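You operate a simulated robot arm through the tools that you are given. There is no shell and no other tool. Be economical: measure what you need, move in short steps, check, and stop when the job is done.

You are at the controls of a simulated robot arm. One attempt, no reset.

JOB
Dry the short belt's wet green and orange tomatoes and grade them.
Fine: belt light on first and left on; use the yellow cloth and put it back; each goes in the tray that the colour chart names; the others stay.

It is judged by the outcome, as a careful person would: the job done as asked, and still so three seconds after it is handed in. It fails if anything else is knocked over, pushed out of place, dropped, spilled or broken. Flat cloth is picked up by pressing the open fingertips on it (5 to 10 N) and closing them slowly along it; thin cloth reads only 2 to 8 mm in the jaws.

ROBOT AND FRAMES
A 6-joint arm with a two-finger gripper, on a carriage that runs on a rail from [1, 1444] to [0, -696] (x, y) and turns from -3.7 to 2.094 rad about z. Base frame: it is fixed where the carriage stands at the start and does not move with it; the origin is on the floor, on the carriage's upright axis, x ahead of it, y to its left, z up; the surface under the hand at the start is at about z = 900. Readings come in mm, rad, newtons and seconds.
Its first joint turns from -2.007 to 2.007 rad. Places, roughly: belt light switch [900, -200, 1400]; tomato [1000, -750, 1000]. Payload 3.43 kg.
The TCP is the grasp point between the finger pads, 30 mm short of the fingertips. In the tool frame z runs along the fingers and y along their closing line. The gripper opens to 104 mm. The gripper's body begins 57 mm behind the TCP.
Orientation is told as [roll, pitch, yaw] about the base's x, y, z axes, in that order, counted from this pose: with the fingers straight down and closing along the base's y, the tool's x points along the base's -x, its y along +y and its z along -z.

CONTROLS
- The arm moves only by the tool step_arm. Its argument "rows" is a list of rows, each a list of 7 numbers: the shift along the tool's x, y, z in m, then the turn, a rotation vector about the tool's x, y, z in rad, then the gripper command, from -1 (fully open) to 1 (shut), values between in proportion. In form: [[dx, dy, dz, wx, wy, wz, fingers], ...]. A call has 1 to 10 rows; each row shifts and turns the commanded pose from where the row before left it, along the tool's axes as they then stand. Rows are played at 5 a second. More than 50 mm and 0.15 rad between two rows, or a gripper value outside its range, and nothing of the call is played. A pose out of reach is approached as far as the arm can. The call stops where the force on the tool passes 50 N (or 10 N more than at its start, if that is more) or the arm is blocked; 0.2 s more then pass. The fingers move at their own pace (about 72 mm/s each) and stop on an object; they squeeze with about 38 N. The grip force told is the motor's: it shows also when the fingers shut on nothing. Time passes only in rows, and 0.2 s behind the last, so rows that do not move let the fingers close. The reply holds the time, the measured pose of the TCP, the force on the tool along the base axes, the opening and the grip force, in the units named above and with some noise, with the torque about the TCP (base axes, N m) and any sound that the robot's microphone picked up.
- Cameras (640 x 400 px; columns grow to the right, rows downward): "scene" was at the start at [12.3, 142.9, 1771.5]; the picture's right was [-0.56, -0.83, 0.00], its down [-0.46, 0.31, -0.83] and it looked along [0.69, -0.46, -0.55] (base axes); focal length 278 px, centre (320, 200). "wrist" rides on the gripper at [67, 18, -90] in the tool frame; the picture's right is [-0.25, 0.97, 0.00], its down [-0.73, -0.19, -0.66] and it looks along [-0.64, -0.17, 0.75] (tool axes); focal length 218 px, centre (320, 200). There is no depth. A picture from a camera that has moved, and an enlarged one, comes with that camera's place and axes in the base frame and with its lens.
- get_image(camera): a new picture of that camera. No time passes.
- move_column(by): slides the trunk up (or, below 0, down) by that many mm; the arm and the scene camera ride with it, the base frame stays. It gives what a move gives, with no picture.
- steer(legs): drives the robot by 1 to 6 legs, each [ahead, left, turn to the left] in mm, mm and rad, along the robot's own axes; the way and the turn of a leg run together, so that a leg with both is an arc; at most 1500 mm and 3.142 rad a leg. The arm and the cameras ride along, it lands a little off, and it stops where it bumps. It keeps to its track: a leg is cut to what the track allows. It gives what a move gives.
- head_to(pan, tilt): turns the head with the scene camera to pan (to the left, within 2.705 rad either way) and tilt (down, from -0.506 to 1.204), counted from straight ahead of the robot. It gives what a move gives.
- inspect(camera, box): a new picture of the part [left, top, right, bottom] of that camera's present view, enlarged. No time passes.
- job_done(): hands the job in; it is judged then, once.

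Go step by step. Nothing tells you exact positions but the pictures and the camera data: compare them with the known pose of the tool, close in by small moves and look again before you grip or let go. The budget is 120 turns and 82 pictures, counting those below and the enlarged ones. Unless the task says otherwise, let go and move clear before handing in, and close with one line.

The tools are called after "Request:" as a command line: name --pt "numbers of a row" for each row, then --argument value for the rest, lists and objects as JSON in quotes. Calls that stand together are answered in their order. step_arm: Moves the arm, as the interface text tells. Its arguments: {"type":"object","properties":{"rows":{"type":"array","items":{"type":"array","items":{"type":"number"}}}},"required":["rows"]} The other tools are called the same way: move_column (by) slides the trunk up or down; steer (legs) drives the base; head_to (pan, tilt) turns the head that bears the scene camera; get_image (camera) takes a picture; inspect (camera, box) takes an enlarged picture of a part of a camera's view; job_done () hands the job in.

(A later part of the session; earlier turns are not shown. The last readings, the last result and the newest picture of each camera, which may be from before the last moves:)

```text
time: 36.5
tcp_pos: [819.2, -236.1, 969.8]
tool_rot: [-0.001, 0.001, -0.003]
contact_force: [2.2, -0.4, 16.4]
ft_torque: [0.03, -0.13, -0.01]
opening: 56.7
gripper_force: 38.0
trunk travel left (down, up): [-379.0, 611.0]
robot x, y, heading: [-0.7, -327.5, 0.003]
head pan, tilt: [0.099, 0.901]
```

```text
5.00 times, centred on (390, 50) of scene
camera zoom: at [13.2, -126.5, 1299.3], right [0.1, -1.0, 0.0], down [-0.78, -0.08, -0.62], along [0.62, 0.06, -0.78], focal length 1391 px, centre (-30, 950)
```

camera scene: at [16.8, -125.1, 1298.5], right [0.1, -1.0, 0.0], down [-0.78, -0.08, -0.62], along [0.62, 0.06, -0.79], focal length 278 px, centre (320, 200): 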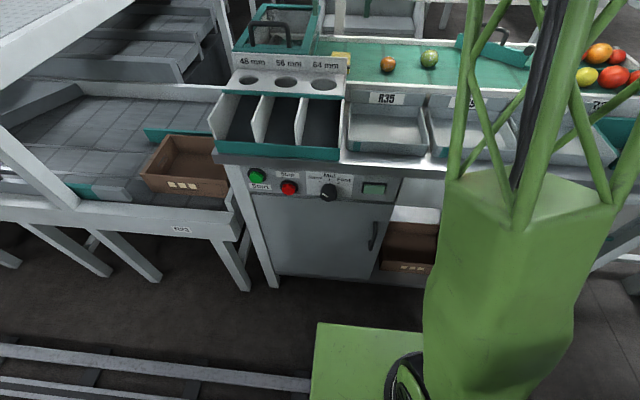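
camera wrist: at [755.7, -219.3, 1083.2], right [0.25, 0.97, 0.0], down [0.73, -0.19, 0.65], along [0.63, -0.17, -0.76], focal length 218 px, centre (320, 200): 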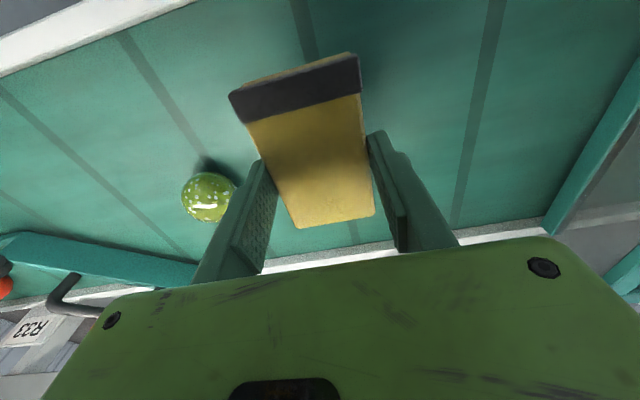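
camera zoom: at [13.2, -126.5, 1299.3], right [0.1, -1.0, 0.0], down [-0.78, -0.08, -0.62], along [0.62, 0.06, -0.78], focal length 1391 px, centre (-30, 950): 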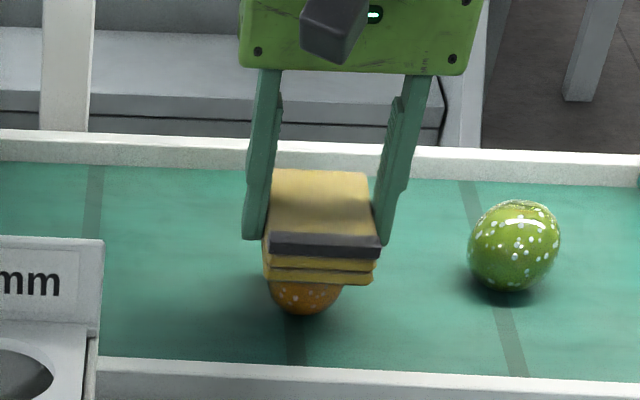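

Droplets remain on the visible side. I'll do more strokes, along x and in y.

Request:
step_arm --pt "0.01 0 0 0 0 0 1" --pt "0.01 0 0 0 0 0 1" --pt "-0.01 0 0 0 0 0 1" --pt "-0.01 0 0 0 0 0 1" --pt "-0.01 0 0 0 0 0 1" --pt "-0.01 0 0 0 0 0 1" --pt "0.01 0 0 0 0 0 1" --pt "0.01 0 0 0 0 0 1" --pt "0 0 0 0 0 0 1"

Request:
step_arm --pt "0 0 -0.02 0 0 0 1" --pt "0 0 -0.02 0 0 0 1" --pt "0 0 0 0 0 0 1"

Request:
inspect --camera "scene" --box '[330, 10, 450, 90]'

```text
time: 38.5
tcp_pos: [820.1, -236.8, 970.2]
tool_rot: [-0.002, 0.004, -0.002]
contact_force: [1.1, -0.1, -0.7]
ft_torque: [0.03, 0.01, 0.02]
opening: 56.9
gripper_force: 38.4
trunk travel left (down, up): [-379.0, 611.0]
robot x, y, heading: [2.7, -328.3, 0.002]
head pan, tilt: [0.099, 0.901]
```

```text
time: 39.3
tcp_pos: [821.4, -235.6, 1010.7]
tool_rot: [0.0, 0.004, -0.002]
contact_force: [-1.0, -0.4, -0.3]
ft_torque: [0.0, -0.02, 0.0]
opening: 56.8
gripper_force: 38.2
trunk travel left (down, up): [-379.0, 611.0]
robot x, y, heading: [1.2, -328.3, -0.003]
head pan, tilt: [0.099, 0.901]
```

```text
5.00 times, centred on (390, 50) of scene
camera zoom: at [13.6, -126.4, 1299.4], right [0.1, -1.0, 0.0], down [-0.78, -0.08, -0.62], along [0.62, 0.06, -0.78], focal length 1391 px, centre (-30, 950)
```

zoom: 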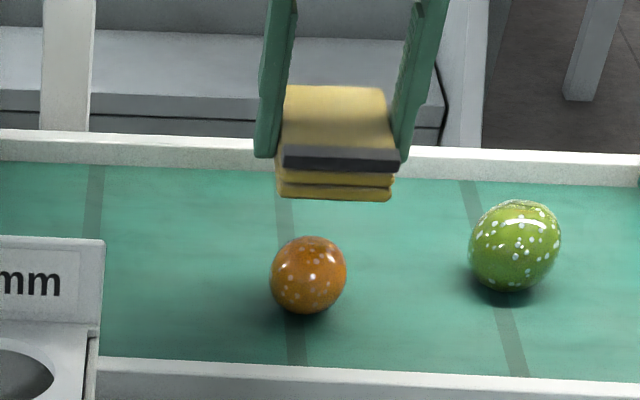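

The swept part looks drier and the tomato stayed put, but droplets remain. I'll press again and wipe with longer strokes.

Request:
step_arm --pt "0 0 0.02 0 0 0 1" --pt "0 0 0.016 0 0 0 1" --pt "0 0 0.004 0 0 0 1" --pt "0 0 0.001 0 0 0 1" --pt "0 0 0 0 0 0 1"

Request:
step_arm --pt "0 0.01 0 0 0 0 1" --pt "0 0.01 0 0 0 0 1" --pt "0 -0.01 0 0 0 0 1" --pt "0 -0.01 0 0 0 0 1" --pt "0 -0.01 0 0 0 0 1" --pt "0 -0.01 0 0 0 0 1" --pt "0 0.01 0 0 0 0 1" --pt "0 0.01 0 0 0 0 1" --pt "0 0 0 0 0 0 1"

Request:
step_arm --pt "0 0.01 0 0 0 0 1" --pt "0 0.01 0 0 0 0 1" --pt "0 -0.01 0 0 0 0 1" --pt "0 -0.01 0 0 0 0 1" --pt "0 -0.01 0 0 0 0 1" --pt "0 -0.01 0 0 0 0 1" --pt "0 0.01 0 0 0 0 1" --pt "0 0.01 0 0 0 0 1" --pt "0 0 0 0 0 0 1"

Request:
inspect --camera "scene" --box '[330, 10, 450, 90]'

```text
time: 40.5
tcp_pos: [819.0, -235.9, 969.0]
tool_rot: [-0.001, 0.004, -0.001]
contact_force: [-0.4, -0.2, 0.4]
ft_torque: [0.02, 0.02, -0.03]
opening: 56.5
gripper_force: 37.6
trunk travel left (down, up): [-379.0, 611.0]
robot x, y, heading: [-4.5, -324.3, -0.003]
head pan, tilt: [0.099, 0.901]
```

```text
time: 42.5
tcp_pos: [819.2, -238.1, 970.3]
tool_rot: [-0.001, 0.002, -0.003]
contact_force: [0.2, -4.1, 27.9]
ft_torque: [-0.49, 0.06, -0.03]
opening: 56.6
gripper_force: 37.7
trunk travel left (down, up): [-379.0, 611.0]
robot x, y, heading: [-0.7, -325.2, 0.002]
head pan, tilt: [0.099, 0.901]
```

```text
time: 44.5
tcp_pos: [820.4, -237.4, 970.2]
tool_rot: [0.0, 0.001, -0.001]
contact_force: [-1.0, -3.6, 23.4]
ft_torque: [-0.37, 0.07, -0.01]
opening: 56.5
gripper_force: 38.0
trunk travel left (down, up): [-379.0, 611.0]
robot x, y, heading: [-4.1, -325.6, -0.004]
head pan, tilt: [0.099, 0.901]
```

```text
5.00 times, centred on (390, 50) of scene
camera zoom: at [12.7, -126.7, 1299.4], right [0.1, -1.0, 0.0], down [-0.78, -0.08, -0.62], along [0.62, 0.06, -0.78], focal length 1391 px, centre (-30, 950)
```

zoom: 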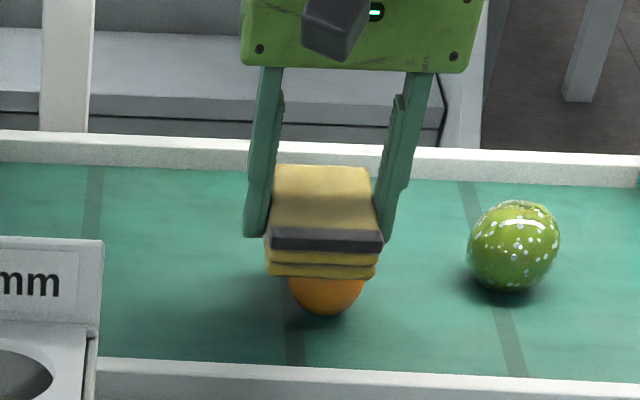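

The droplets on the visible side are gone. I'll lift and check all of it.

Request:
step_arm --pt "0 0 -0.01 0 0 0 1" --pt "0 0 -0.03 0 0 0 1" --pt "0 0 -0.02 0 0 0 1" --pt "0 0 0 0 0 0 1"

Request:
inspect --camera "scene" --box '[330, 10, 450, 90]'

Request:
get_image --camera "wrist"

```text
time: 45.5
tcp_pos: [822.6, -236.1, 1030.1]
tool_rot: [0.0, 0.002, -0.001]
contact_force: [0.0, 0.9, -0.4]
ft_torque: [0.02, 0.01, -0.03]
opening: 56.6
gripper_force: 38.0
trunk travel left (down, up): [-379.0, 611.0]
robot x, y, heading: [-2.2, -325.7, 0.002]
head pan, tilt: [0.099, 0.901]
```

```text
5.00 times, centred on (390, 50) of scene
camera zoom: at [13.6, -126.4, 1299.4], right [0.1, -1.0, 0.0], down [-0.78, -0.08, -0.62], along [0.62, 0.06, -0.78], focal length 1391 px, centre (-30, 950)
```

zoom: 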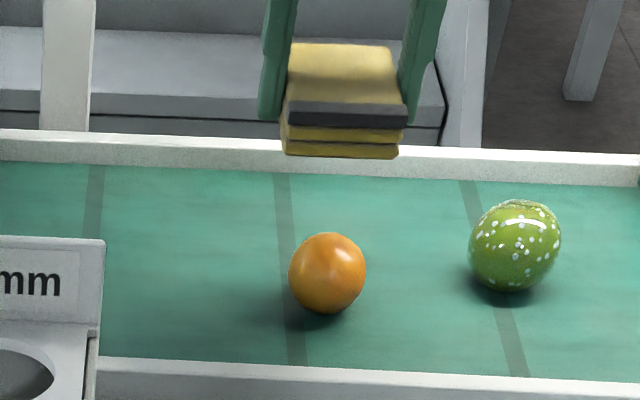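

```text
40 pictures are left
camera wrist: at [756.6, -217.0, 1118.9], right [0.25, 0.97, 0.0], down [0.73, -0.19, 0.65], along [0.63, -0.17, -0.76], focal length 218 px, centre (320, 200)
```

wrist: 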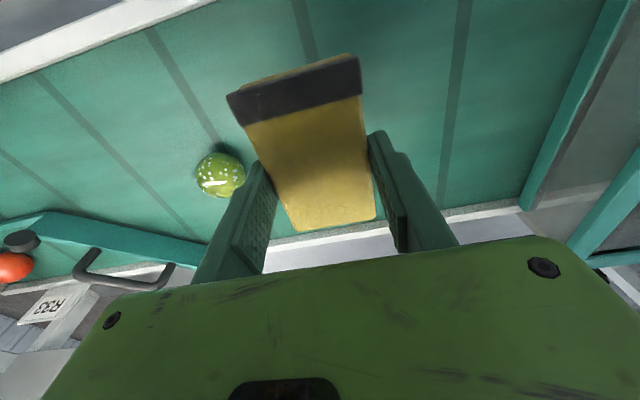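

Orange is fully dry. Next the green one, at about (858,-357).

Request:
step_arm --pt "-0.012 -0.04 0 0 0 0 1" --pt "-0.012 -0.04 0 0 0 0 1" --pt "-0.012 -0.04 0 0 0 0 1" --pt "0 0 0.02 0 0 0 1" --pt "0 0 0.015 0 0 0 1" --pt "0 0 0 0 0 0 1"

Request:
inspect --camera "scene" --box '[350, 0, 500, 100]'

```text
time: 46.9
tcp_pos: [856.0, -355.3, 993.1]
tool_rot: [0.0, 0.004, -0.002]
contact_force: [0.6, -0.5, 0.3]
ft_torque: [0.0, -0.05, -0.02]
opening: 56.7
gripper_force: 38.2
trunk travel left (down, up): [-379.0, 611.0]
robot x, y, heading: [1.2, -326.3, 0.002]
head pan, tilt: [0.099, 0.901]
```

```text
4.00 times, centred on (425, 50) of scene
camera zoom: at [13.8, -126.4, 1299.4], right [0.1, -1.0, 0.0], down [-0.78, -0.08, -0.62], along [0.62, 0.06, -0.78], focal length 1112 px, centre (-100, 800)
```

zoom: 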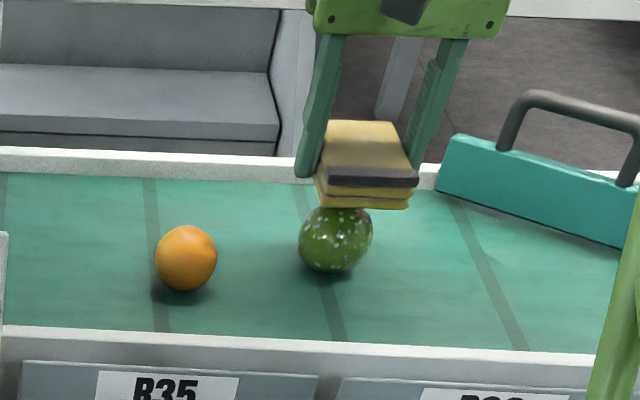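

Request:
step_arm --pt "-0.001 0.003 0.004 0 0 0 1" --pt "0 0 0.003 0 0 0 1" --pt "0 0 0 0 0 0 1"

Request:
step_arm --pt "0 0 0.002 0 0 0 1" --pt "0 0 0 0 0 0 1"

Request:
step_arm --pt "0 0 0.002 0 0 0 1" --pt "0 0 0 0 0 0 1"

```text
time: 47.7
tcp_pos: [856.5, -353.0, 985.5]
tool_rot: [-0.002, 0.005, 0.0]
contact_force: [-0.3, 0.3, -0.9]
ft_torque: [0.0, -0.01, -0.02]
opening: 56.6
gripper_force: 38.1
trunk travel left (down, up): [-379.0, 611.0]
robot x, y, heading: [-1.4, -328.5, -0.004]
head pan, tilt: [0.099, 0.901]
```

```text
time: 48.3
tcp_pos: [857.7, -353.6, 984.2]
tool_rot: [0.0, 0.005, -0.002]
contact_force: [-0.2, 0.7, -0.2]
ft_torque: [0.02, -0.01, 0.0]
opening: 56.5
gripper_force: 37.8
trunk travel left (down, up): [-379.0, 611.0]
robot x, y, heading: [0.9, -325.6, 0.002]
head pan, tilt: [0.099, 0.901]
```

```text
time: 48.9
tcp_pos: [856.7, -353.3, 982.3]
tool_rot: [0.0, 0.003, -0.003]
contact_force: [0.4, 0.3, 0.1]
ft_torque: [0.04, 0.03, -0.02]
opening: 56.4
gripper_force: 38.2
trunk travel left (down, up): [-379.0, 611.0]
robot x, y, heading: [2.3, -327.8, -0.002]
head pan, tilt: [0.099, 0.901]
```

Request:
step_arm --pt "0 0 0.0015 0 0 0 1" --pt "0 0 0 0 0 0 1"

Request:
step_arm --pt "0 0 0.0015 0 0 0 1" --pt "0 0 0 0 0 0 1"

Request:
step_arm --pt "0 0 0.0015 0 0 0 1" --pt "0 0 0 0 0 0 1"

```text
time: 49.5
tcp_pos: [857.2, -352.6, 981.1]
tool_rot: [0.001, 0.003, -0.003]
contact_force: [0.5, -0.6, -0.3]
ft_torque: [-0.01, 0.01, 0.01]
opening: 57.1
gripper_force: 37.7
trunk travel left (down, up): [-379.0, 611.0]
robot x, y, heading: [-0.6, -324.2, 0.001]
head pan, tilt: [0.099, 0.901]
```

```text
time: 50.1
tcp_pos: [858.1, -352.1, 979.8]
tool_rot: [0.001, 0.003, 0.0]
contact_force: [-0.3, -0.7, -0.4]
ft_torque: [0.02, -0.01, 0.04]
opening: 56.8
gripper_force: 37.6
trunk travel left (down, up): [-379.0, 611.0]
robot x, y, heading: [1.7, -327.9, -0.002]
head pan, tilt: [0.099, 0.901]
```

```text
time: 50.7
tcp_pos: [857.7, -354.0, 977.1]
tool_rot: [0.0, 0.004, -0.001]
contact_force: [0.2, -0.5, -0.6]
ft_torque: [-0.01, 0.0, -0.04]
opening: 56.9
gripper_force: 38.0
trunk travel left (down, up): [-379.0, 611.0]
robot x, y, heading: [-2.3, -328.2, -0.0]
head pan, tilt: [0.099, 0.901]
```

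Request:
step_arm --pt "0 0 0.0015 0 0 0 1" --pt "0 0 0 0 0 0 1"

Request:
step_arm --pt "0 0 0.0015 0 0 0 1" --pt "0 0 0 0 0 0 1"

Request:
inspect --camera "scene" --box '[350, 0, 500, 100]'

```text
time: 51.3
tcp_pos: [858.1, -352.8, 975.5]
tool_rot: [-0.001, 0.004, -0.002]
contact_force: [-0.5, 0.1, 0.1]
ft_torque: [-0.02, 0.02, 0.02]
opening: 56.6
gripper_force: 38.0
trunk travel left (down, up): [-379.0, 611.0]
robot x, y, heading: [-0.9, -325.2, -0.003]
head pan, tilt: [0.099, 0.901]
```

```text
time: 51.9
tcp_pos: [857.3, -353.3, 975.6]
tool_rot: [0.0, 0.003, -0.001]
contact_force: [0.2, -0.8, -0.3]
ft_torque: [0.0, -0.05, -0.03]
opening: 56.7
gripper_force: 37.8
trunk travel left (down, up): [-379.0, 611.0]
robot x, y, heading: [-1.9, -324.9, -0.003]
head pan, tilt: [0.099, 0.901]
```

```text
4.00 times, centred on (425, 50) of scene
camera zoom: at [13.7, -126.4, 1299.4], right [0.1, -1.0, 0.0], down [-0.78, -0.08, -0.62], along [0.62, 0.06, -0.78], focal length 1112 px, centre (-100, 800)
```

zoom: 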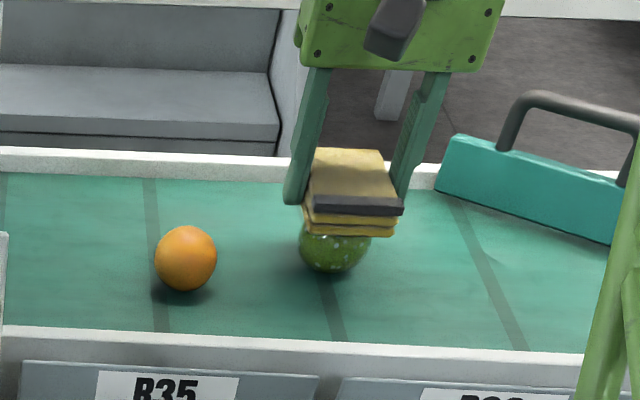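

Request:
step_arm --pt "0 0 0.0015 0 0 0 1" --pt "0 0 0 0 0 0 1"

Request:
step_arm --pt "0 0 0.0015 0 0 0 1" --pt "0 0 0 0 0 0 1"

Request:
step_arm --pt "0 0 0.0015 0 0 0 1" --pt "0 0 0 0 0 0 1"

```text
time: 52.5
tcp_pos: [856.6, -353.2, 974.2]
tool_rot: [0.002, 0.002, -0.002]
contact_force: [1.4, 1.7, 11.1]
ft_torque: [0.0, -0.14, 0.01]
opening: 56.6
gripper_force: 38.6
trunk travel left (down, up): [-379.0, 611.0]
robot x, y, heading: [1.5, -326.9, -0.002]
head pan, tilt: [0.099, 0.901]
```

```text
time: 53.1
tcp_pos: [856.4, -352.2, 973.2]
tool_rot: [0.0, 0.0, 0.0]
contact_force: [4.6, 1.8, 31.5]
ft_torque: [-0.09, -0.24, 0.03]
opening: 56.9
gripper_force: 38.3
trunk travel left (down, up): [-379.0, 611.0]
robot x, y, heading: [-2.0, -329.6, -0.0]
head pan, tilt: [0.099, 0.901]
```

```text
time: 53.7
tcp_pos: [856.0, -352.8, 971.5]
tool_rot: [-0.001, 0.003, -0.001]
contact_force: [1.4, 1.8, 33.1]
ft_torque: [-0.07, -0.14, 0.03]
opening: 56.6
gripper_force: 37.9
trunk travel left (down, up): [-379.0, 611.0]
robot x, y, heading: [0.7, -327.8, 0.001]
head pan, tilt: [0.099, 0.901]
```

Contact on the green one; I'll ease off and wipe with the same strokes.

Request:
step_arm --pt "0 0 -0.001 0 0 0 1" --pt "0 0.01 0 0 0 0 1" --pt "0 0.01 0 0 0 0 1" --pt "0 -0.01 0 0 0 0 1" --pt "0 -0.01 0 0 0 0 1" --pt "0 -0.01 0 0 0 0 1" --pt "0 -0.01 0 0 0 0 1" --pt "0 0.01 0 0 0 0 1" --pt "0 0.01 0 0 0 0 1" --pt "0 0 0 0 0 0 1"

Request:
step_arm --pt "0 0.01 0 0 0 0 1" --pt "0 0.01 0 0 0 0 1" --pt "0 -0.01 0 0 0 0 1" --pt "0 -0.01 0 0 0 0 1" --pt "0 -0.01 0 0 0 0 1" --pt "0 -0.01 0 0 0 0 1" --pt "0 0.01 0 0 0 0 1" --pt "0 0.01 0 0 0 0 1" --pt "0 0 0 0 0 0 1"

Request:
inspect --camera "scene" --box '[350, 0, 500, 100]'

```text
time: 55.9
tcp_pos: [857.3, -352.5, 971.0]
tool_rot: [-0.001, 0.006, -0.002]
contact_force: [-0.5, 1.1, 0.7]
ft_torque: [0.02, 0.03, 0.03]
opening: 56.7
gripper_force: 37.2
trunk travel left (down, up): [-379.0, 611.0]
robot x, y, heading: [-0.3, -329.3, -0.003]
head pan, tilt: [0.099, 0.901]
```

```text
time: 57.9
tcp_pos: [857.8, -354.5, 971.7]
tool_rot: [-0.002, 0.004, -0.003]
contact_force: [0.5, -0.7, 0.0]
ft_torque: [0.02, -0.01, -0.04]
opening: 56.6
gripper_force: 38.3
trunk travel left (down, up): [-379.0, 611.0]
robot x, y, heading: [-3.4, -325.5, -0.0]
head pan, tilt: [0.099, 0.901]
```

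```text
4.00 times, centred on (425, 50) of scene
camera zoom: at [13.7, -126.4, 1299.4], right [0.1, -1.0, 0.0], down [-0.78, -0.08, -0.62], along [0.62, 0.06, -0.78], focal length 1112 px, centre (-100, 800)
```

zoom: 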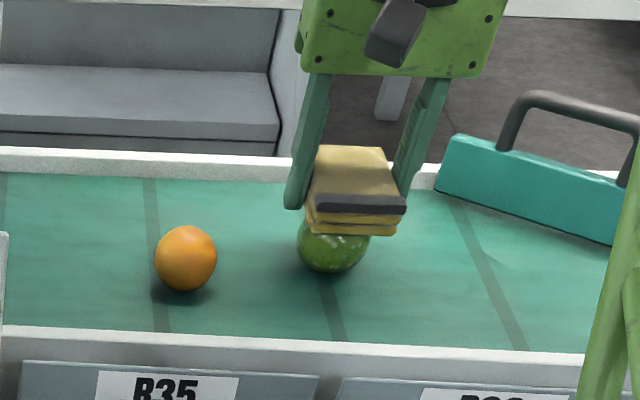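

Droplets are fewer; the pad slid up a few mm in the jaws, so contact was lost. I'll lower again to contact.

Request:
step_arm --pt "0 0 0.002 0 0 0 1" --pt "0 0 0 0 0 0 1"

Request:
step_arm --pt "0 0 0.0015 0 0 0 1" --pt "0 0 0 0 0 0 1"

Request:
step_arm --pt "0 0 0.0015 0 0 0 1" --pt "0 0 0 0 0 0 1"

```text
time: 58.5
tcp_pos: [857.4, -353.9, 969.8]
tool_rot: [0.001, 0.004, -0.001]
contact_force: [-0.1, 0.0, 0.6]
ft_torque: [-0.01, 0.03, 0.0]
opening: 56.5
gripper_force: 37.8
trunk travel left (down, up): [-379.0, 611.0]
robot x, y, heading: [-3.2, -327.0, 0.003]
head pan, tilt: [0.099, 0.901]
```

```text
time: 59.1
tcp_pos: [856.3, -352.1, 969.8]
tool_rot: [0.0, 0.002, -0.002]
contact_force: [1.6, 0.4, 15.0]
ft_torque: [-0.05, -0.03, -0.04]
opening: 56.9
gripper_force: 37.6
trunk travel left (down, up): [-379.0, 611.0]
robot x, y, heading: [-1.3, -326.5, 0.0]
head pan, tilt: [0.099, 0.901]
```

```text
time: 59.7
tcp_pos: [855.6, -353.8, 968.6]
tool_rot: [0.001, 0.0, -0.001]
contact_force: [6.2, -1.8, 32.7]
ft_torque: [-0.19, -0.21, 0.06]
opening: 56.8
gripper_force: 37.9
trunk travel left (down, up): [-379.0, 611.0]
robot x, y, heading: [1.8, -327.8, -0.004]
head pan, tilt: [0.099, 0.901]
```

Request:
step_arm --pt "0 0.008 -0.0005 0 0 0 1" --pt "0 0.008 0 0 0 0 1" --pt "0 -0.008 0 0 0 0 1" --pt "0 -0.008 0 0 0 0 1" --pt "0 -0.008 0 0 0 0 1" --pt "0 -0.008 0 0 0 0 1" --pt "0 0.008 0 0 0 0 1" --pt "0 0.008 0 0 0 0 1" --pt "0 0 0 0 0 0 1"

Request:
inspect --camera "scene" --box '[350, 0, 500, 100]'

```text
time: 61.7
tcp_pos: [856.4, -354.3, 966.3]
tool_rot: [-0.002, 0.005, 0.0]
contact_force: [-1.7, 0.4, 6.2]
ft_torque: [-0.01, 0.08, -0.03]
opening: 56.5
gripper_force: 37.8
trunk travel left (down, up): [-379.0, 611.0]
robot x, y, heading: [0.7, -325.2, -0.002]
head pan, tilt: [0.099, 0.901]
```

```text
4.00 times, centred on (425, 50) of scene
camera zoom: at [13.4, -126.4, 1299.1], right [0.1, -1.0, 0.0], down [-0.78, -0.08, -0.62], along [0.62, 0.06, -0.78], focal length 1112 px, centre (-100, 800)
```

zoom: 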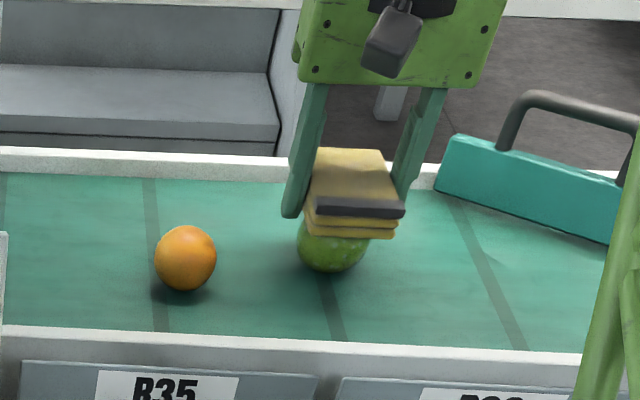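

Nearly dry — only faint marks remain. One more wiping set at the current contact.

Request:
step_arm --pt "0 0.008 0.0005 0 0 0 1" --pt "0 0.008 0 0 0 0 1" --pt "0 -0.008 0 0 0 0 1" --pt "0 -0.008 0 0 0 0 1" --pt "0 -0.008 0 0 0 0 1" --pt "0 -0.008 0 0 0 0 1" --pt "0 0.008 0 0 0 0 1" --pt "0 0.008 0 0 0 0 1" --pt "0 0 0 0 0 0 1"

Request:
step_arm --pt "0 0 -0.01 0 0 0 1" --pt "0 0 -0.03 0 0 0 1" --pt "0 0 -0.03 0 0 0 1" --pt "0 0 0 0 0 0 1"

Request:
inspect --camera "scene" --box '[350, 0, 500, 100]'

```text
time: 63.7
tcp_pos: [856.9, -353.6, 965.9]
tool_rot: [0.0, 0.003, -0.001]
contact_force: [-1.4, -0.5, 15.9]
ft_torque: [-0.06, 0.04, -0.02]
opening: 57.1
gripper_force: 37.9
trunk travel left (down, up): [-379.0, 611.0]
robot x, y, heading: [-2.2, -322.8, -0.004]
head pan, tilt: [0.099, 0.901]
```

```text
time: 64.7
tcp_pos: [856.6, -351.8, 1035.5]
tool_rot: [0.001, 0.005, -0.003]
contact_force: [-1.0, 0.0, -0.5]
ft_torque: [-0.01, -0.01, -0.01]
opening: 56.5
gripper_force: 38.3
trunk travel left (down, up): [-379.0, 611.0]
robot x, y, heading: [2.3, -325.9, -0.001]
head pan, tilt: [0.099, 0.901]
```

```text
4.00 times, centred on (425, 50) of scene
camera zoom: at [13.6, -126.4, 1299.4], right [0.1, -1.0, 0.0], down [-0.78, -0.08, -0.62], along [0.62, 0.06, -0.78], focal length 1112 px, centre (-100, 800)
```

zoom: 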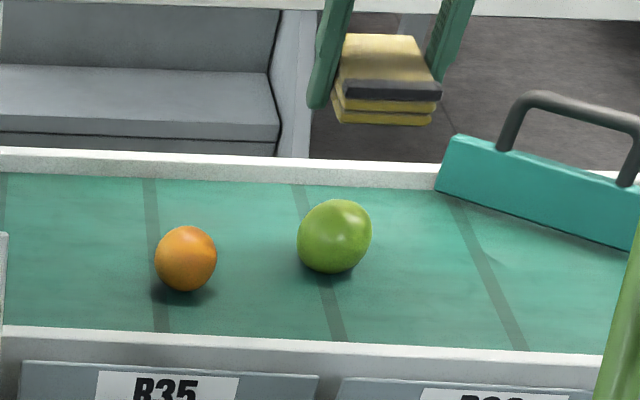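

Both tomatoes are dry. I'll carry the cloth back to its place at (838,-102).

Request:
step_arm --pt "0.009 0.05 0 0 0 0 1" --pt "0.0095 0.05 0 0 0 0 1" --pt "0 0.05 0 0 0 0 1" --pt "0 0.05 0 0 0 0 1" --pt "0 0.0495 0 0 0 0 1" --pt "0 0 0.04 0 0 0 1" --pt "0 0 0.04 0 0 0 1" --pt "0 0 0.012 0 0 0 1" --pt "0 0 0.004 0 0 0 1" --pt "0 0 0 0 0 0 1"

Request:
step_arm --pt "0 0 0.003 0 0 0 1" --pt "0 0 0 0 0 0 1"

Request:
step_arm --pt "0 0 0.002 0 0 0 1" --pt "0 0 0 0 0 0 1"

Request:
inspect --camera "scene" --box '[290, 0, 430, 90]'

```text
refused: row 1 steps farther than a row can; nothing moved
```

```text
time: 65.3
tcp_pos: [859.0, -353.2, 1031.9]
tool_rot: [0.0, 0.005, -0.002]
contact_force: [-0.5, -1.0, 0.3]
ft_torque: [0.0, -0.01, 0.0]
opening: 56.7
gripper_force: 38.2
trunk travel left (down, up): [-379.0, 611.0]
robot x, y, heading: [-4.6, -330.0, -0.004]
head pan, tilt: [0.099, 0.901]
```

```text
time: 65.9
tcp_pos: [857.0, -352.8, 1030.6]
tool_rot: [0.001, 0.003, -0.003]
contact_force: [-0.1, -0.1, -0.5]
ft_torque: [-0.02, 0.02, 0.0]
opening: 56.3
gripper_force: 38.0
trunk travel left (down, up): [-379.0, 611.0]
robot x, y, heading: [1.5, -327.9, -0.003]
head pan, tilt: [0.099, 0.901]
```

```text
4.44 times, centred on (360, 45) of scene
camera zoom: at [13.7, -126.4, 1299.4], right [0.1, -1.0, 0.0], down [-0.78, -0.08, -0.62], along [0.62, 0.06, -0.78], focal length 1236 px, centre (142, 889)
```

zoom: 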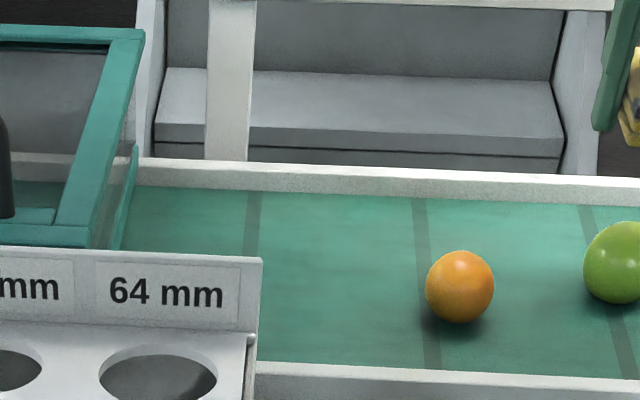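

The combined step was a hair too long, so it was refused; nothing was disturbed. I'll repeat with shorter rows.

Request:
step_arm --pt "0.007 0.042 0 0 0 0 1" --pt "0.006 0.042 0 0 0 0 1" --pt "0.006 0.042 0 0 0 0 1" --pt "0 0.042 0 0 0 0 1" --pt "0 0.042 0 0 0 0 1" --pt "0 0.04 0 0 0 0 1" --pt "0 0 0.04 0 0 0 1" --pt "0 0 0.04 0 0 0 1" --pt "0 0 0.01 0 0 0 1" --pt "0 0 0 0 0 0 1"

Request:
step_arm --pt "0 0 0.004 0 0 0 1" --pt "0 0 0.002 0 0 0 1" --pt "0 0 0 0 0 0 1"

Request:
step_arm --pt "0 0 0.002 0 0 0 1" --pt "0 0 0 0 0 0 1"

Request:
inspect --camera "scene" --box '[290, 0, 430, 90]'

```text
time: 68.1
tcp_pos: [836.0, -103.8, 939.7]
tool_rot: [0.0, 0.005, -0.002]
contact_force: [1.1, 0.3, -1.1]
ft_torque: [-0.02, 0.0, -0.02]
opening: 56.6
gripper_force: 37.7
trunk travel left (down, up): [-379.0, 611.0]
robot x, y, heading: [1.1, -329.8, -0.007]
head pan, tilt: [0.099, 0.901]
```

```text
time: 68.9
tcp_pos: [837.6, -103.4, 934.7]
tool_rot: [0.0, 0.003, -0.003]
contact_force: [-0.8, 0.8, -0.2]
ft_torque: [0.04, -0.03, 0.02]
opening: 57.0
gripper_force: 37.9
trunk travel left (down, up): [-379.0, 611.0]
robot x, y, heading: [-2.1, -324.2, -0.001]
head pan, tilt: [0.099, 0.901]
```

```text
time: 69.5
tcp_pos: [838.8, -103.1, 933.1]
tool_rot: [0.0, 0.004, -0.001]
contact_force: [-0.4, -1.0, 0.2]
ft_torque: [0.02, 0.01, 0.0]
opening: 56.7
gripper_force: 37.9
trunk travel left (down, up): [-379.0, 611.0]
robot x, y, heading: [-0.0, -328.6, -0.0]
head pan, tilt: [0.099, 0.901]
```

```text
4.44 times, centred on (360, 45) of scene
camera zoom: at [13.7, -126.4, 1299.4], right [0.1, -1.0, 0.0], down [-0.78, -0.08, -0.62], along [0.62, 0.06, -0.78], focal length 1236 px, centre (142, 889)
```

zoom: 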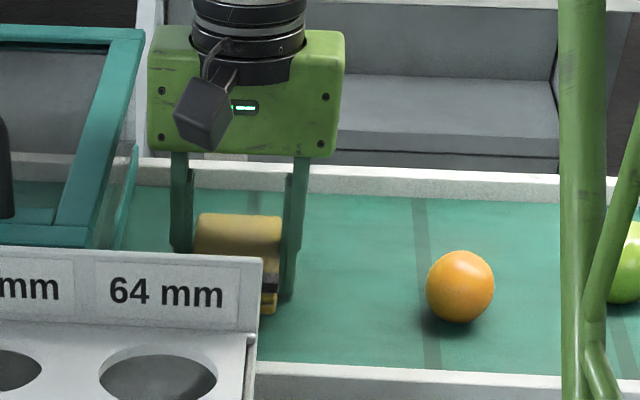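

Pad is close above the belt. I'll keep lowering in 2 mm steps until touch.

Request:
step_arm --pt "0 0 0.002 0 0 0 1" --pt "0 0 0 0 0 0 1"

Request:
step_arm --pt "0 0 0.002 0 0 0 1" --pt "0 0 0 0 0 0 1"

Request:
step_arm --pt "0 0 0.0015 0 0 0 1" --pt "0 0 0 0 0 0 1"

Request:
step_arm --pt "0 0 0.0015 0 0 0 1" --pt "0 0 0 0 0 0 1"

```text
time: 70.1
tcp_pos: [837.9, -103.1, 931.3]
tool_rot: [0.001, 0.004, -0.003]
contact_force: [-0.7, 0.2, 0.2]
ft_torque: [0.01, -0.01, 0.02]
opening: 56.5
gripper_force: 38.0
trunk travel left (down, up): [-379.0, 611.0]
robot x, y, heading: [-2.5, -324.1, 0.002]
head pan, tilt: [0.099, 0.901]
```

```text
time: 70.7
tcp_pos: [837.5, -102.9, 931.9]
tool_rot: [-0.001, 0.002, -0.001]
contact_force: [-2.6, -2.4, 14.7]
ft_torque: [-0.62, -0.05, -0.13]
opening: 56.8
gripper_force: 37.9
trunk travel left (down, up): [-379.0, 611.0]
robot x, y, heading: [2.6, -327.0, 0.003]
head pan, tilt: [0.099, 0.901]
```

```text
time: 71.5
tcp_pos: [837.3, -103.3, 930.2]
tool_rot: [-0.001, 0.0, -0.003]
contact_force: [-3.0, 1.5, 7.5]
ft_torque: [-0.33, 0.12, -0.13]
opening: 56.6
gripper_force: 37.6
trunk travel left (down, up): [-379.0, 611.0]
robot x, y, heading: [5.0, -325.3, -0.001]
head pan, tilt: [0.099, 0.901]
stopped in row 2: the force on the tool passed its limit at 52 N (the readings are from after the stop); the commanded pose is now the measured one
```

```text
time: 72.3
tcp_pos: [837.6, -105.3, 930.6]
tool_rot: [0.002, -0.003, -0.001]
contact_force: [-2.4, 1.3, 4.6]
ft_torque: [-0.16, 0.13, -0.09]
opening: 56.4
gripper_force: 38.3
trunk travel left (down, up): [-379.0, 611.0]
robot x, y, heading: [0.8, -327.1, -0.005]
head pan, tilt: [0.099, 0.901]
stopped in row 2: the force on the tool passed its limit at 52 N (the readings are from after the stop); the commanded pose is now the measured one
```

The cloth is down on the belt. I'll ease up 1 mm, open slowly, and rise.

Request:
step_arm --pt "0 0 -0.001 0 0 0 0.2" --pt "0 0 0 0 0 0 -0.15" --pt "0 0 0 0 0 0 -0.3" --pt "0 0 0 0 0 0 -0.5" --pt "0 0 0 0 0 0 -0.65" --pt "0 0 -0.03 0 0 0 -0.65" --pt "0 0 -0.04 0 0 0 -0.65" --pt "0 0 -0.04 0 0 0 -0.65" --pt "0 0 0 0 0 0 -0.65"

Request:
get_image --camera "wrist"

```text
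time: 74.3
tcp_pos: [837.2, -103.3, 1042.5]
tool_rot: [0.003, -0.002, -0.002]
contact_force: [-0.1, 0.0, 0.7]
ft_torque: [0.01, -0.03, 0.01]
opening: 85.9
gripper_force: 0.0
trunk travel left (down, up): [-379.0, 611.0]
robot x, y, heading: [1.5, -321.9, -0.004]
head pan, tilt: [0.099, 0.901]
```

```text
32 pictures are left
camera wrist: at [771.8, -84.9, 1132.4], right [0.25, 0.97, 0.0], down [0.73, -0.19, 0.66], along [0.64, -0.17, -0.75], focal length 218 px, centre (320, 200)
```

wrist: 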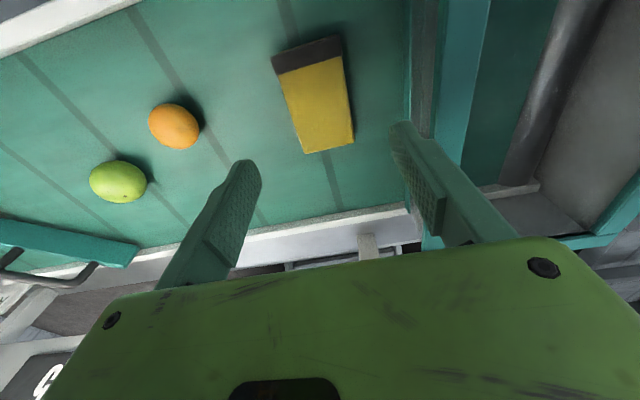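

The cloth is back in its place. Now I'll go over the orange tomato at about (823,-251).

Request:
step_arm --pt "0.007 -0.04 0 0 0 0 -0.6" --pt "0.007 -0.04 0 0 0 0 -0.6" --pt "0 -0.04 0 0 0 0 -0.6" --pt "0 -0.028 0 0 0 0 -0.6" --pt "0 0 0.03 0 0 0 -0.6" --pt "0 0 0.03 0 0 0 -0.6" --pt "0 0 0 0 0 0 -0.6"

Request:
get_image --camera "wrist"

Request:
inspect --camera "scene" --box '[310, 0, 470, 100]'

```text
time: 75.9
tcp_pos: [824.6, -250.6, 981.7]
tool_rot: [0.002, -0.004, -0.002]
contact_force: [0.1, -0.5, -0.2]
ft_torque: [0.01, 0.02, 0.04]
opening: 83.0
gripper_force: 0.1
trunk travel left (down, up): [-379.0, 611.0]
robot x, y, heading: [-3.3, -327.5, -0.002]
head pan, tilt: [0.099, 0.901]
```

```text
31 pictures are left
camera wrist: at [758.7, -232.2, 1070.6], right [0.25, 0.97, 0.0], down [0.73, -0.19, 0.66], along [0.64, -0.17, -0.75], focal length 218 px, centre (320, 200)
```

wrist: 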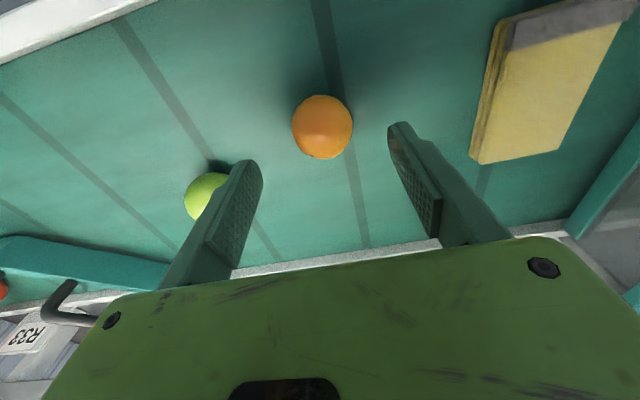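

```text
4.00 times, centred on (390, 50) of scene
camera zoom: at [13.8, -126.4, 1299.4], right [0.1, -1.0, 0.0], down [-0.78, -0.08, -0.62], along [0.62, 0.06, -0.78], focal length 1112 px, centre (40, 800)
```

zoom: 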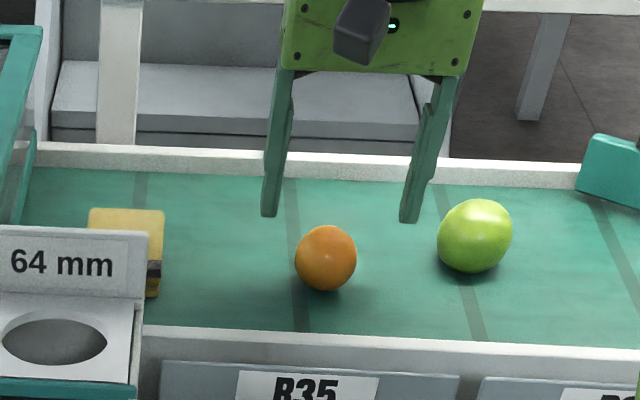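

Aligned within a few mm. I'll adjust and descend to TCP z about 933, tips just above the belt.

Request:
step_arm --pt "0.003 0.002 0.02 0 0 0 -0.6" --pt "0 0 0.02 0 0 0 -0.6" --pt "0 0 0.008 0 0 0 -0.6" --pt "0 0 0 0 0 0 -0.6"

Request:
get_image --camera "wrist"

```text
time: 76.9
tcp_pos: [821.2, -251.5, 934.7]
tool_rot: [0.003, -0.005, -0.001]
contact_force: [6.9, -4.4, 17.8]
ft_torque: [-1.02, -0.03, 0.36]
opening: 81.4
gripper_force: 0.0
trunk travel left (down, up): [-379.0, 611.0]
robot x, y, heading: [-3.6, -329.6, -0.0]
head pan, tilt: [0.099, 0.901]
```

```text
29 pictures are left
camera wrist: at [755.0, -232.3, 1024.7], right [0.25, 0.97, 0.0], down [0.73, -0.19, 0.66], along [0.64, -0.17, -0.75], focal length 218 px, centre (320, 200)
```

wrist: 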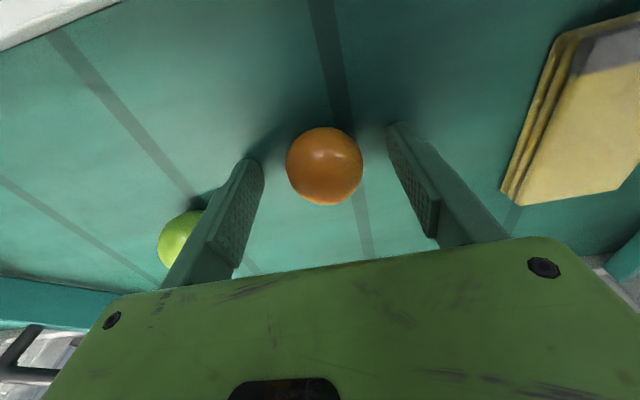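

The −y fingertip touches the belt, so I'll rise 4 mm, centre, and close slowly.

Request:
step_arm --pt "0.001 0.001 -0.004 0 0 0 -0.5" --pt "0 0.002 0 0 0 0 -0.3" --pt "0 0 0 0 0 0 -0.1" --pt "0 0 0 0 0 0 0.05" --pt "0 0 0 0 0 0 0.12" --pt "0 0 0 0 0 0 0.18" --pt "0 0 0 0 0 0 0.22" --pt "0 0 0 0 0 0 0.22"

Request:
get_image --camera "wrist"

```text
time: 78.7
tcp_pos: [818.9, -248.3, 938.3]
tool_rot: [0.002, -0.002, -0.003]
contact_force: [-0.1, -0.4, -0.2]
ft_torque: [-0.01, -0.01, 0.01]
opening: 41.8
gripper_force: 5.5
trunk travel left (down, up): [-379.0, 611.0]
robot x, y, heading: [0.5, -323.4, -0.005]
head pan, tilt: [0.099, 0.901]
```

```text
28 pictures are left
camera wrist: at [754.1, -228.9, 1027.5], right [0.25, 0.97, 0.0], down [0.73, -0.19, 0.66], along [0.64, -0.17, -0.75], focal length 218 px, centre (320, 200)
```

wrist: 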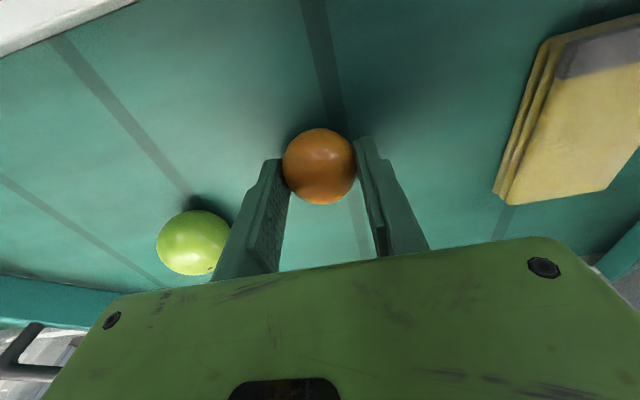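

Gently held at 41.8 mm; command offset sets the squeeze. I'll firm it slightly and lift.

Request:
step_arm --pt "0 0 0 0 0 0 0.26" --pt "0 0 0 0 0 0 0.26" --pt "0 0 -0.015 0 0 0 0.26" --pt "0 0 -0.03 0 0 0 0.26" --pt "0 0 -0.04 0 0 0 0.26" --pt "0 0 -0.03 0 0 0 0.26" --pt "0 0 0 0 0 0 0.26"

Request:
get_image --camera "wrist"

```text
time: 80.3
tcp_pos: [818.4, -246.0, 1054.3]
tool_rot: [0.003, -0.002, -0.001]
contact_force: [-0.1, 0.6, -0.1]
ft_torque: [0.0, 0.0, 0.0]
opening: 40.6
gripper_force: 16.0
trunk travel left (down, up): [-379.0, 611.0]
robot x, y, heading: [-1.1, -326.3, -0.001]
head pan, tilt: [0.099, 0.901]
```

```text
27 pictures are left
camera wrist: at [753.4, -227.2, 1143.4], right [0.25, 0.97, 0.0], down [0.73, -0.19, 0.66], along [0.64, -0.17, -0.75], focal length 218 px, centre (320, 200)
```

wrist: 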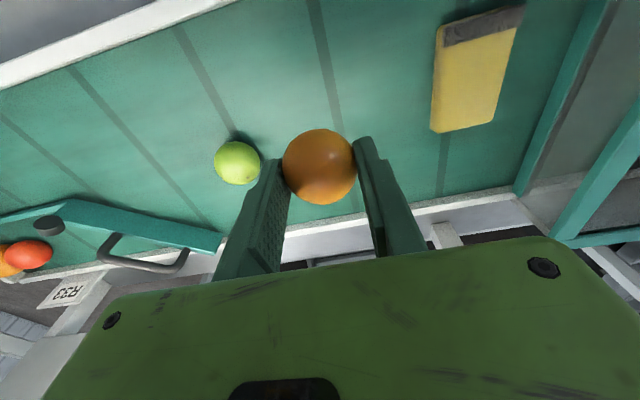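

The orange tomato is held. I'll carry it over the R39 tray, near (590,-432).

Request:
step_arm --pt "0.0326 -0.0266 0 0 0 0 0.26" --pt "0.0326 -0.0266 0 0 0 0 0.26" --pt "0.0326 -0.0266 0 0 0 0 0.26" --pt "0.0326 -0.0266 0 0 0 0 0.26" --pt "0.0326 -0.0266 0 0 0 0 0.26" --pt "0.0326 -0.0266 0 0 0 0 0.26" --pt "0.0326 -0.0266 0 0 0 0 0.26" --pt "0 0 0 0 0 0 0.26"

Request:
get_image --camera "wrist"

Request:
get_image --camera "scene"

```text
time: 82.1
tcp_pos: [588.9, -433.4, 1054.9]
tool_rot: [0.001, -0.003, -0.002]
contact_force: [-0.4, 0.3, -0.5]
ft_torque: [-0.01, 0.02, 0.0]
opening: 40.4
gripper_force: 15.9
trunk travel left (down, up): [-379.0, 611.0]
robot x, y, heading: [3.9, -324.6, -0.003]
head pan, tilt: [0.099, 0.901]
```

```text
26 pictures are left
camera wrist: at [524.1, -414.8, 1143.0], right [0.25, 0.97, 0.0], down [0.73, -0.19, 0.66], along [0.64, -0.17, -0.75], focal length 218 px, centre (320, 200)
```

wrist: 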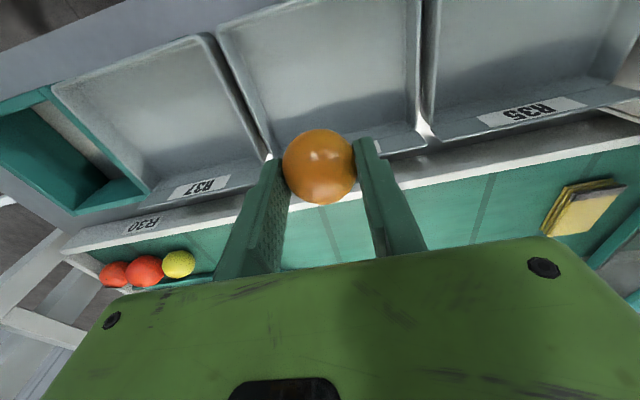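

```text
25 pictures are left
camera scene: at [13.4, -126.3, 1299.4], right [0.1, -1.0, 0.0], down [-0.78, -0.08, -0.62], along [0.62, 0.06, -0.78], focal length 278 px, centre (320, 200)
```

scene: 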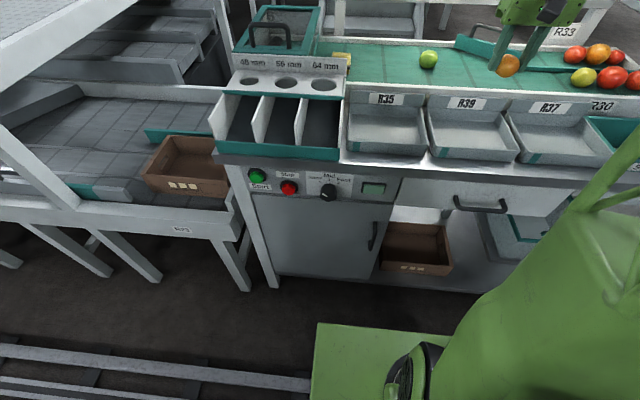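

Over the R39 tray. I'll centre at (585,-421) and lower part way, then look.

Request:
step_arm --pt "0.004 0.012 0 0 0 0 0.26" --pt "0 0 0.04 0 0 0 0.26" --pt "0 0 0.04 0 0 0 0.26" --pt "0 0 0.035 0 0 0 0.26" --pt "0 0 0 0 0 0 0.26"

Request:
inspect --camera "scene" --box '[400, 40, 580, 170]'

Request:
get_image --camera "wrist"

```text
time: 83.3
tcp_pos: [586.7, -420.7, 938.0]
tool_rot: [0.001, -0.002, 0.0]
contact_force: [0.5, 0.0, -0.5]
ft_torque: [0.01, 0.04, 0.03]
opening: 40.3
gripper_force: 16.0
trunk travel left (down, up): [-379.0, 611.0]
robot x, y, heading: [2.1, -322.9, 0.001]
head pan, tilt: [0.099, 0.901]
```

```text
3.08 times, centred on (490, 105) of scene
camera zoom: at [13.8, -126.4, 1299.4], right [0.1, -1.0, 0.0], down [-0.78, -0.08, -0.62], along [0.62, 0.06, -0.78], focal length 856 px, centre (-203, 492)
```

zoom: 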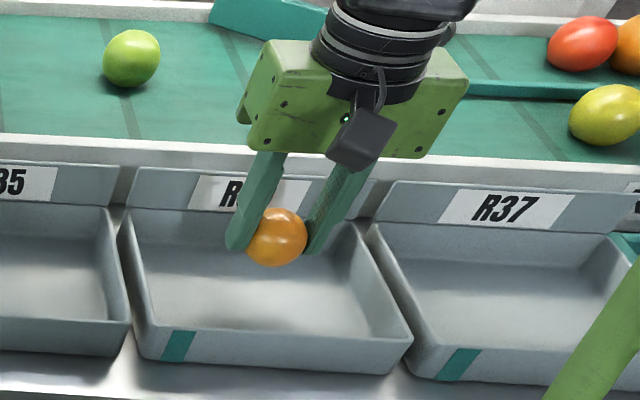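

```text
23 pictures are left
camera wrist: at [520.4, -403.2, 1027.8], right [0.25, 0.97, 0.0], down [0.73, -0.19, 0.66], along [0.64, -0.17, -0.75], focal length 218 px, centre (320, 200)
```

wrist: 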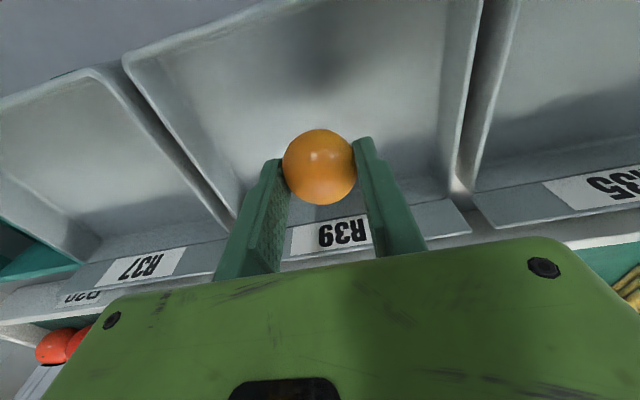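

Nicely centred in R39. I'll lower toward the tray floor, then in 3 mm steps until touch.

Request:
step_arm --pt "0 0 0.01 0 0 0 0.26" --pt "0 0 0.008 0 0 0 0.26" --pt "0 0 0.003 0 0 0 0.26" --pt "0 0 0.003 0 0 0 0.26" --pt "0 0 0 0 0 0 0.26"

Request:
step_arm --pt "0 0 0.003 0 0 0 0.26" --pt "0 0 0.003 0 0 0 0.26" --pt "0 0 0 0 0 0 0.26"

Request:
inspect --camera "scene" --box '[400, 40, 580, 170]'

```text
time: 84.5
tcp_pos: [587.6, -421.3, 913.7]
tool_rot: [0.002, -0.003, -0.002]
contact_force: [0.2, 0.2, -0.7]
ft_torque: [-0.01, -0.03, -0.03]
opening: 40.5
gripper_force: 15.8
trunk travel left (down, up): [-379.0, 611.0]
robot x, y, heading: [-4.1, -325.0, 0.002]
head pan, tilt: [0.099, 0.901]
```

```text
time: 85.3
tcp_pos: [587.7, -421.8, 907.1]
tool_rot: [0.001, -0.002, -0.003]
contact_force: [0.6, 0.0, -0.9]
ft_torque: [-0.02, 0.02, 0.0]
opening: 40.4
gripper_force: 16.1
trunk travel left (down, up): [-379.0, 611.0]
robot x, y, heading: [-0.8, -327.0, 0.001]
head pan, tilt: [0.099, 0.901]
```

```text
3.08 times, centred on (490, 105) of scene
camera zoom: at [13.7, -126.4, 1299.4], right [0.1, -1.0, 0.0], down [-0.78, -0.08, -0.62], along [0.62, 0.06, -0.78], focal length 856 px, centre (-203, 492)
```

zoom: 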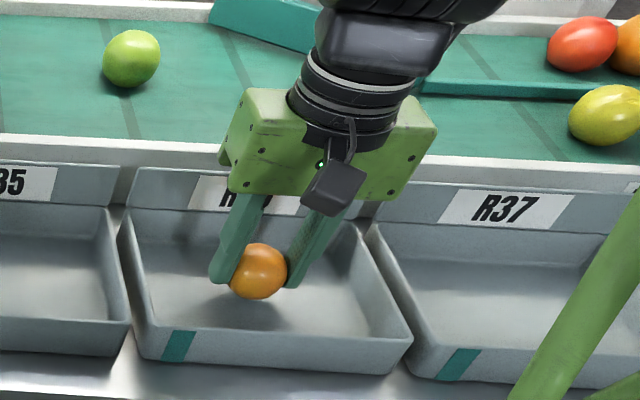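

Request:
step_arm --pt "0 0 0.003 0 0 0 0.26" --pt "0 0 0.002 0 0 0 0.26" --pt "0 0 0 0 0 0 0.26"

Request:
step_arm --pt "0 0 0.002 0 0 0 0.26" --pt "0 0 0.002 0 0 0 0.26" --pt "0 0 0 0 0 0 0.26"

```text
time: 86.1
tcp_pos: [588.4, -420.8, 902.2]
tool_rot: [0.002, 0.0, -0.002]
contact_force: [-0.4, -0.8, 3.3]
ft_torque: [-0.04, -0.01, 0.02]
opening: 40.2
gripper_force: 16.2
trunk travel left (down, up): [-379.0, 611.0]
robot x, y, heading: [-4.0, -327.9, -0.001]
head pan, tilt: [0.099, 0.901]
```

```text
time: 86.9
tcp_pos: [587.3, -421.4, 898.2]
tool_rot: [0.002, -0.003, -0.001]
contact_force: [2.4, -3.7, 15.2]
ft_torque: [-0.13, -0.03, 0.01]
opening: 39.6
gripper_force: 15.7
trunk travel left (down, up): [-379.0, 611.0]
robot x, y, heading: [3.6, -322.0, 0.002]
head pan, tilt: [0.099, 0.901]
```

It has touched the tray floor. I'll ease up 2 mm, open slowly and rise.

Request:
step_arm --pt "0 0 -0.002 0 0 0 0.2" --pt "0 0 0 0 0 0 0.1" --pt "0 0 0 0 0 0 0" --pt "0 0 0 0 0 0 -0.15" --pt "0 0 0 0 0 0 -0.3" --pt "0 0 0 0 0 0 -0.4" --pt "0 0 -0.03 0 0 0 -0.4" --pt "0 0 -0.04 0 0 0 -0.4" --pt "0 0 -0.04 0 0 0 -0.4" --pt "0 0 -0.04 0 0 0 -0.4"

Request:
inspect --camera "scene" --box '[400, 20, 580, 170]'

```text
time: 89.1
tcp_pos: [587.2, -422.1, 1050.7]
tool_rot: [0.002, -0.002, -0.001]
contact_force: [0.6, 0.9, -0.4]
ft_torque: [-0.01, 0.03, 0.0]
opening: 72.7
gripper_force: 0.0
trunk travel left (down, up): [-379.0, 611.0]
robot x, y, heading: [-0.8, -325.5, -0.008]
head pan, tilt: [0.099, 0.901]
```

```text
2.67 times, centred on (490, 95) of scene
camera zoom: at [14.1, -126.4, 1299.3], right [0.1, -1.0, 0.0], down [-0.78, -0.08, -0.62], along [0.62, 0.06, -0.78], focal length 742 px, centre (-133, 480)
```

zoom: 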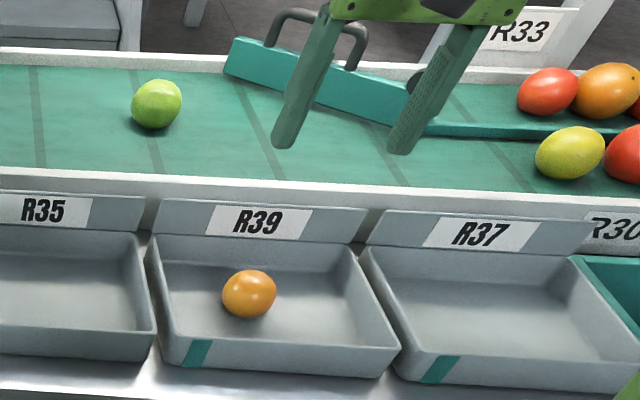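

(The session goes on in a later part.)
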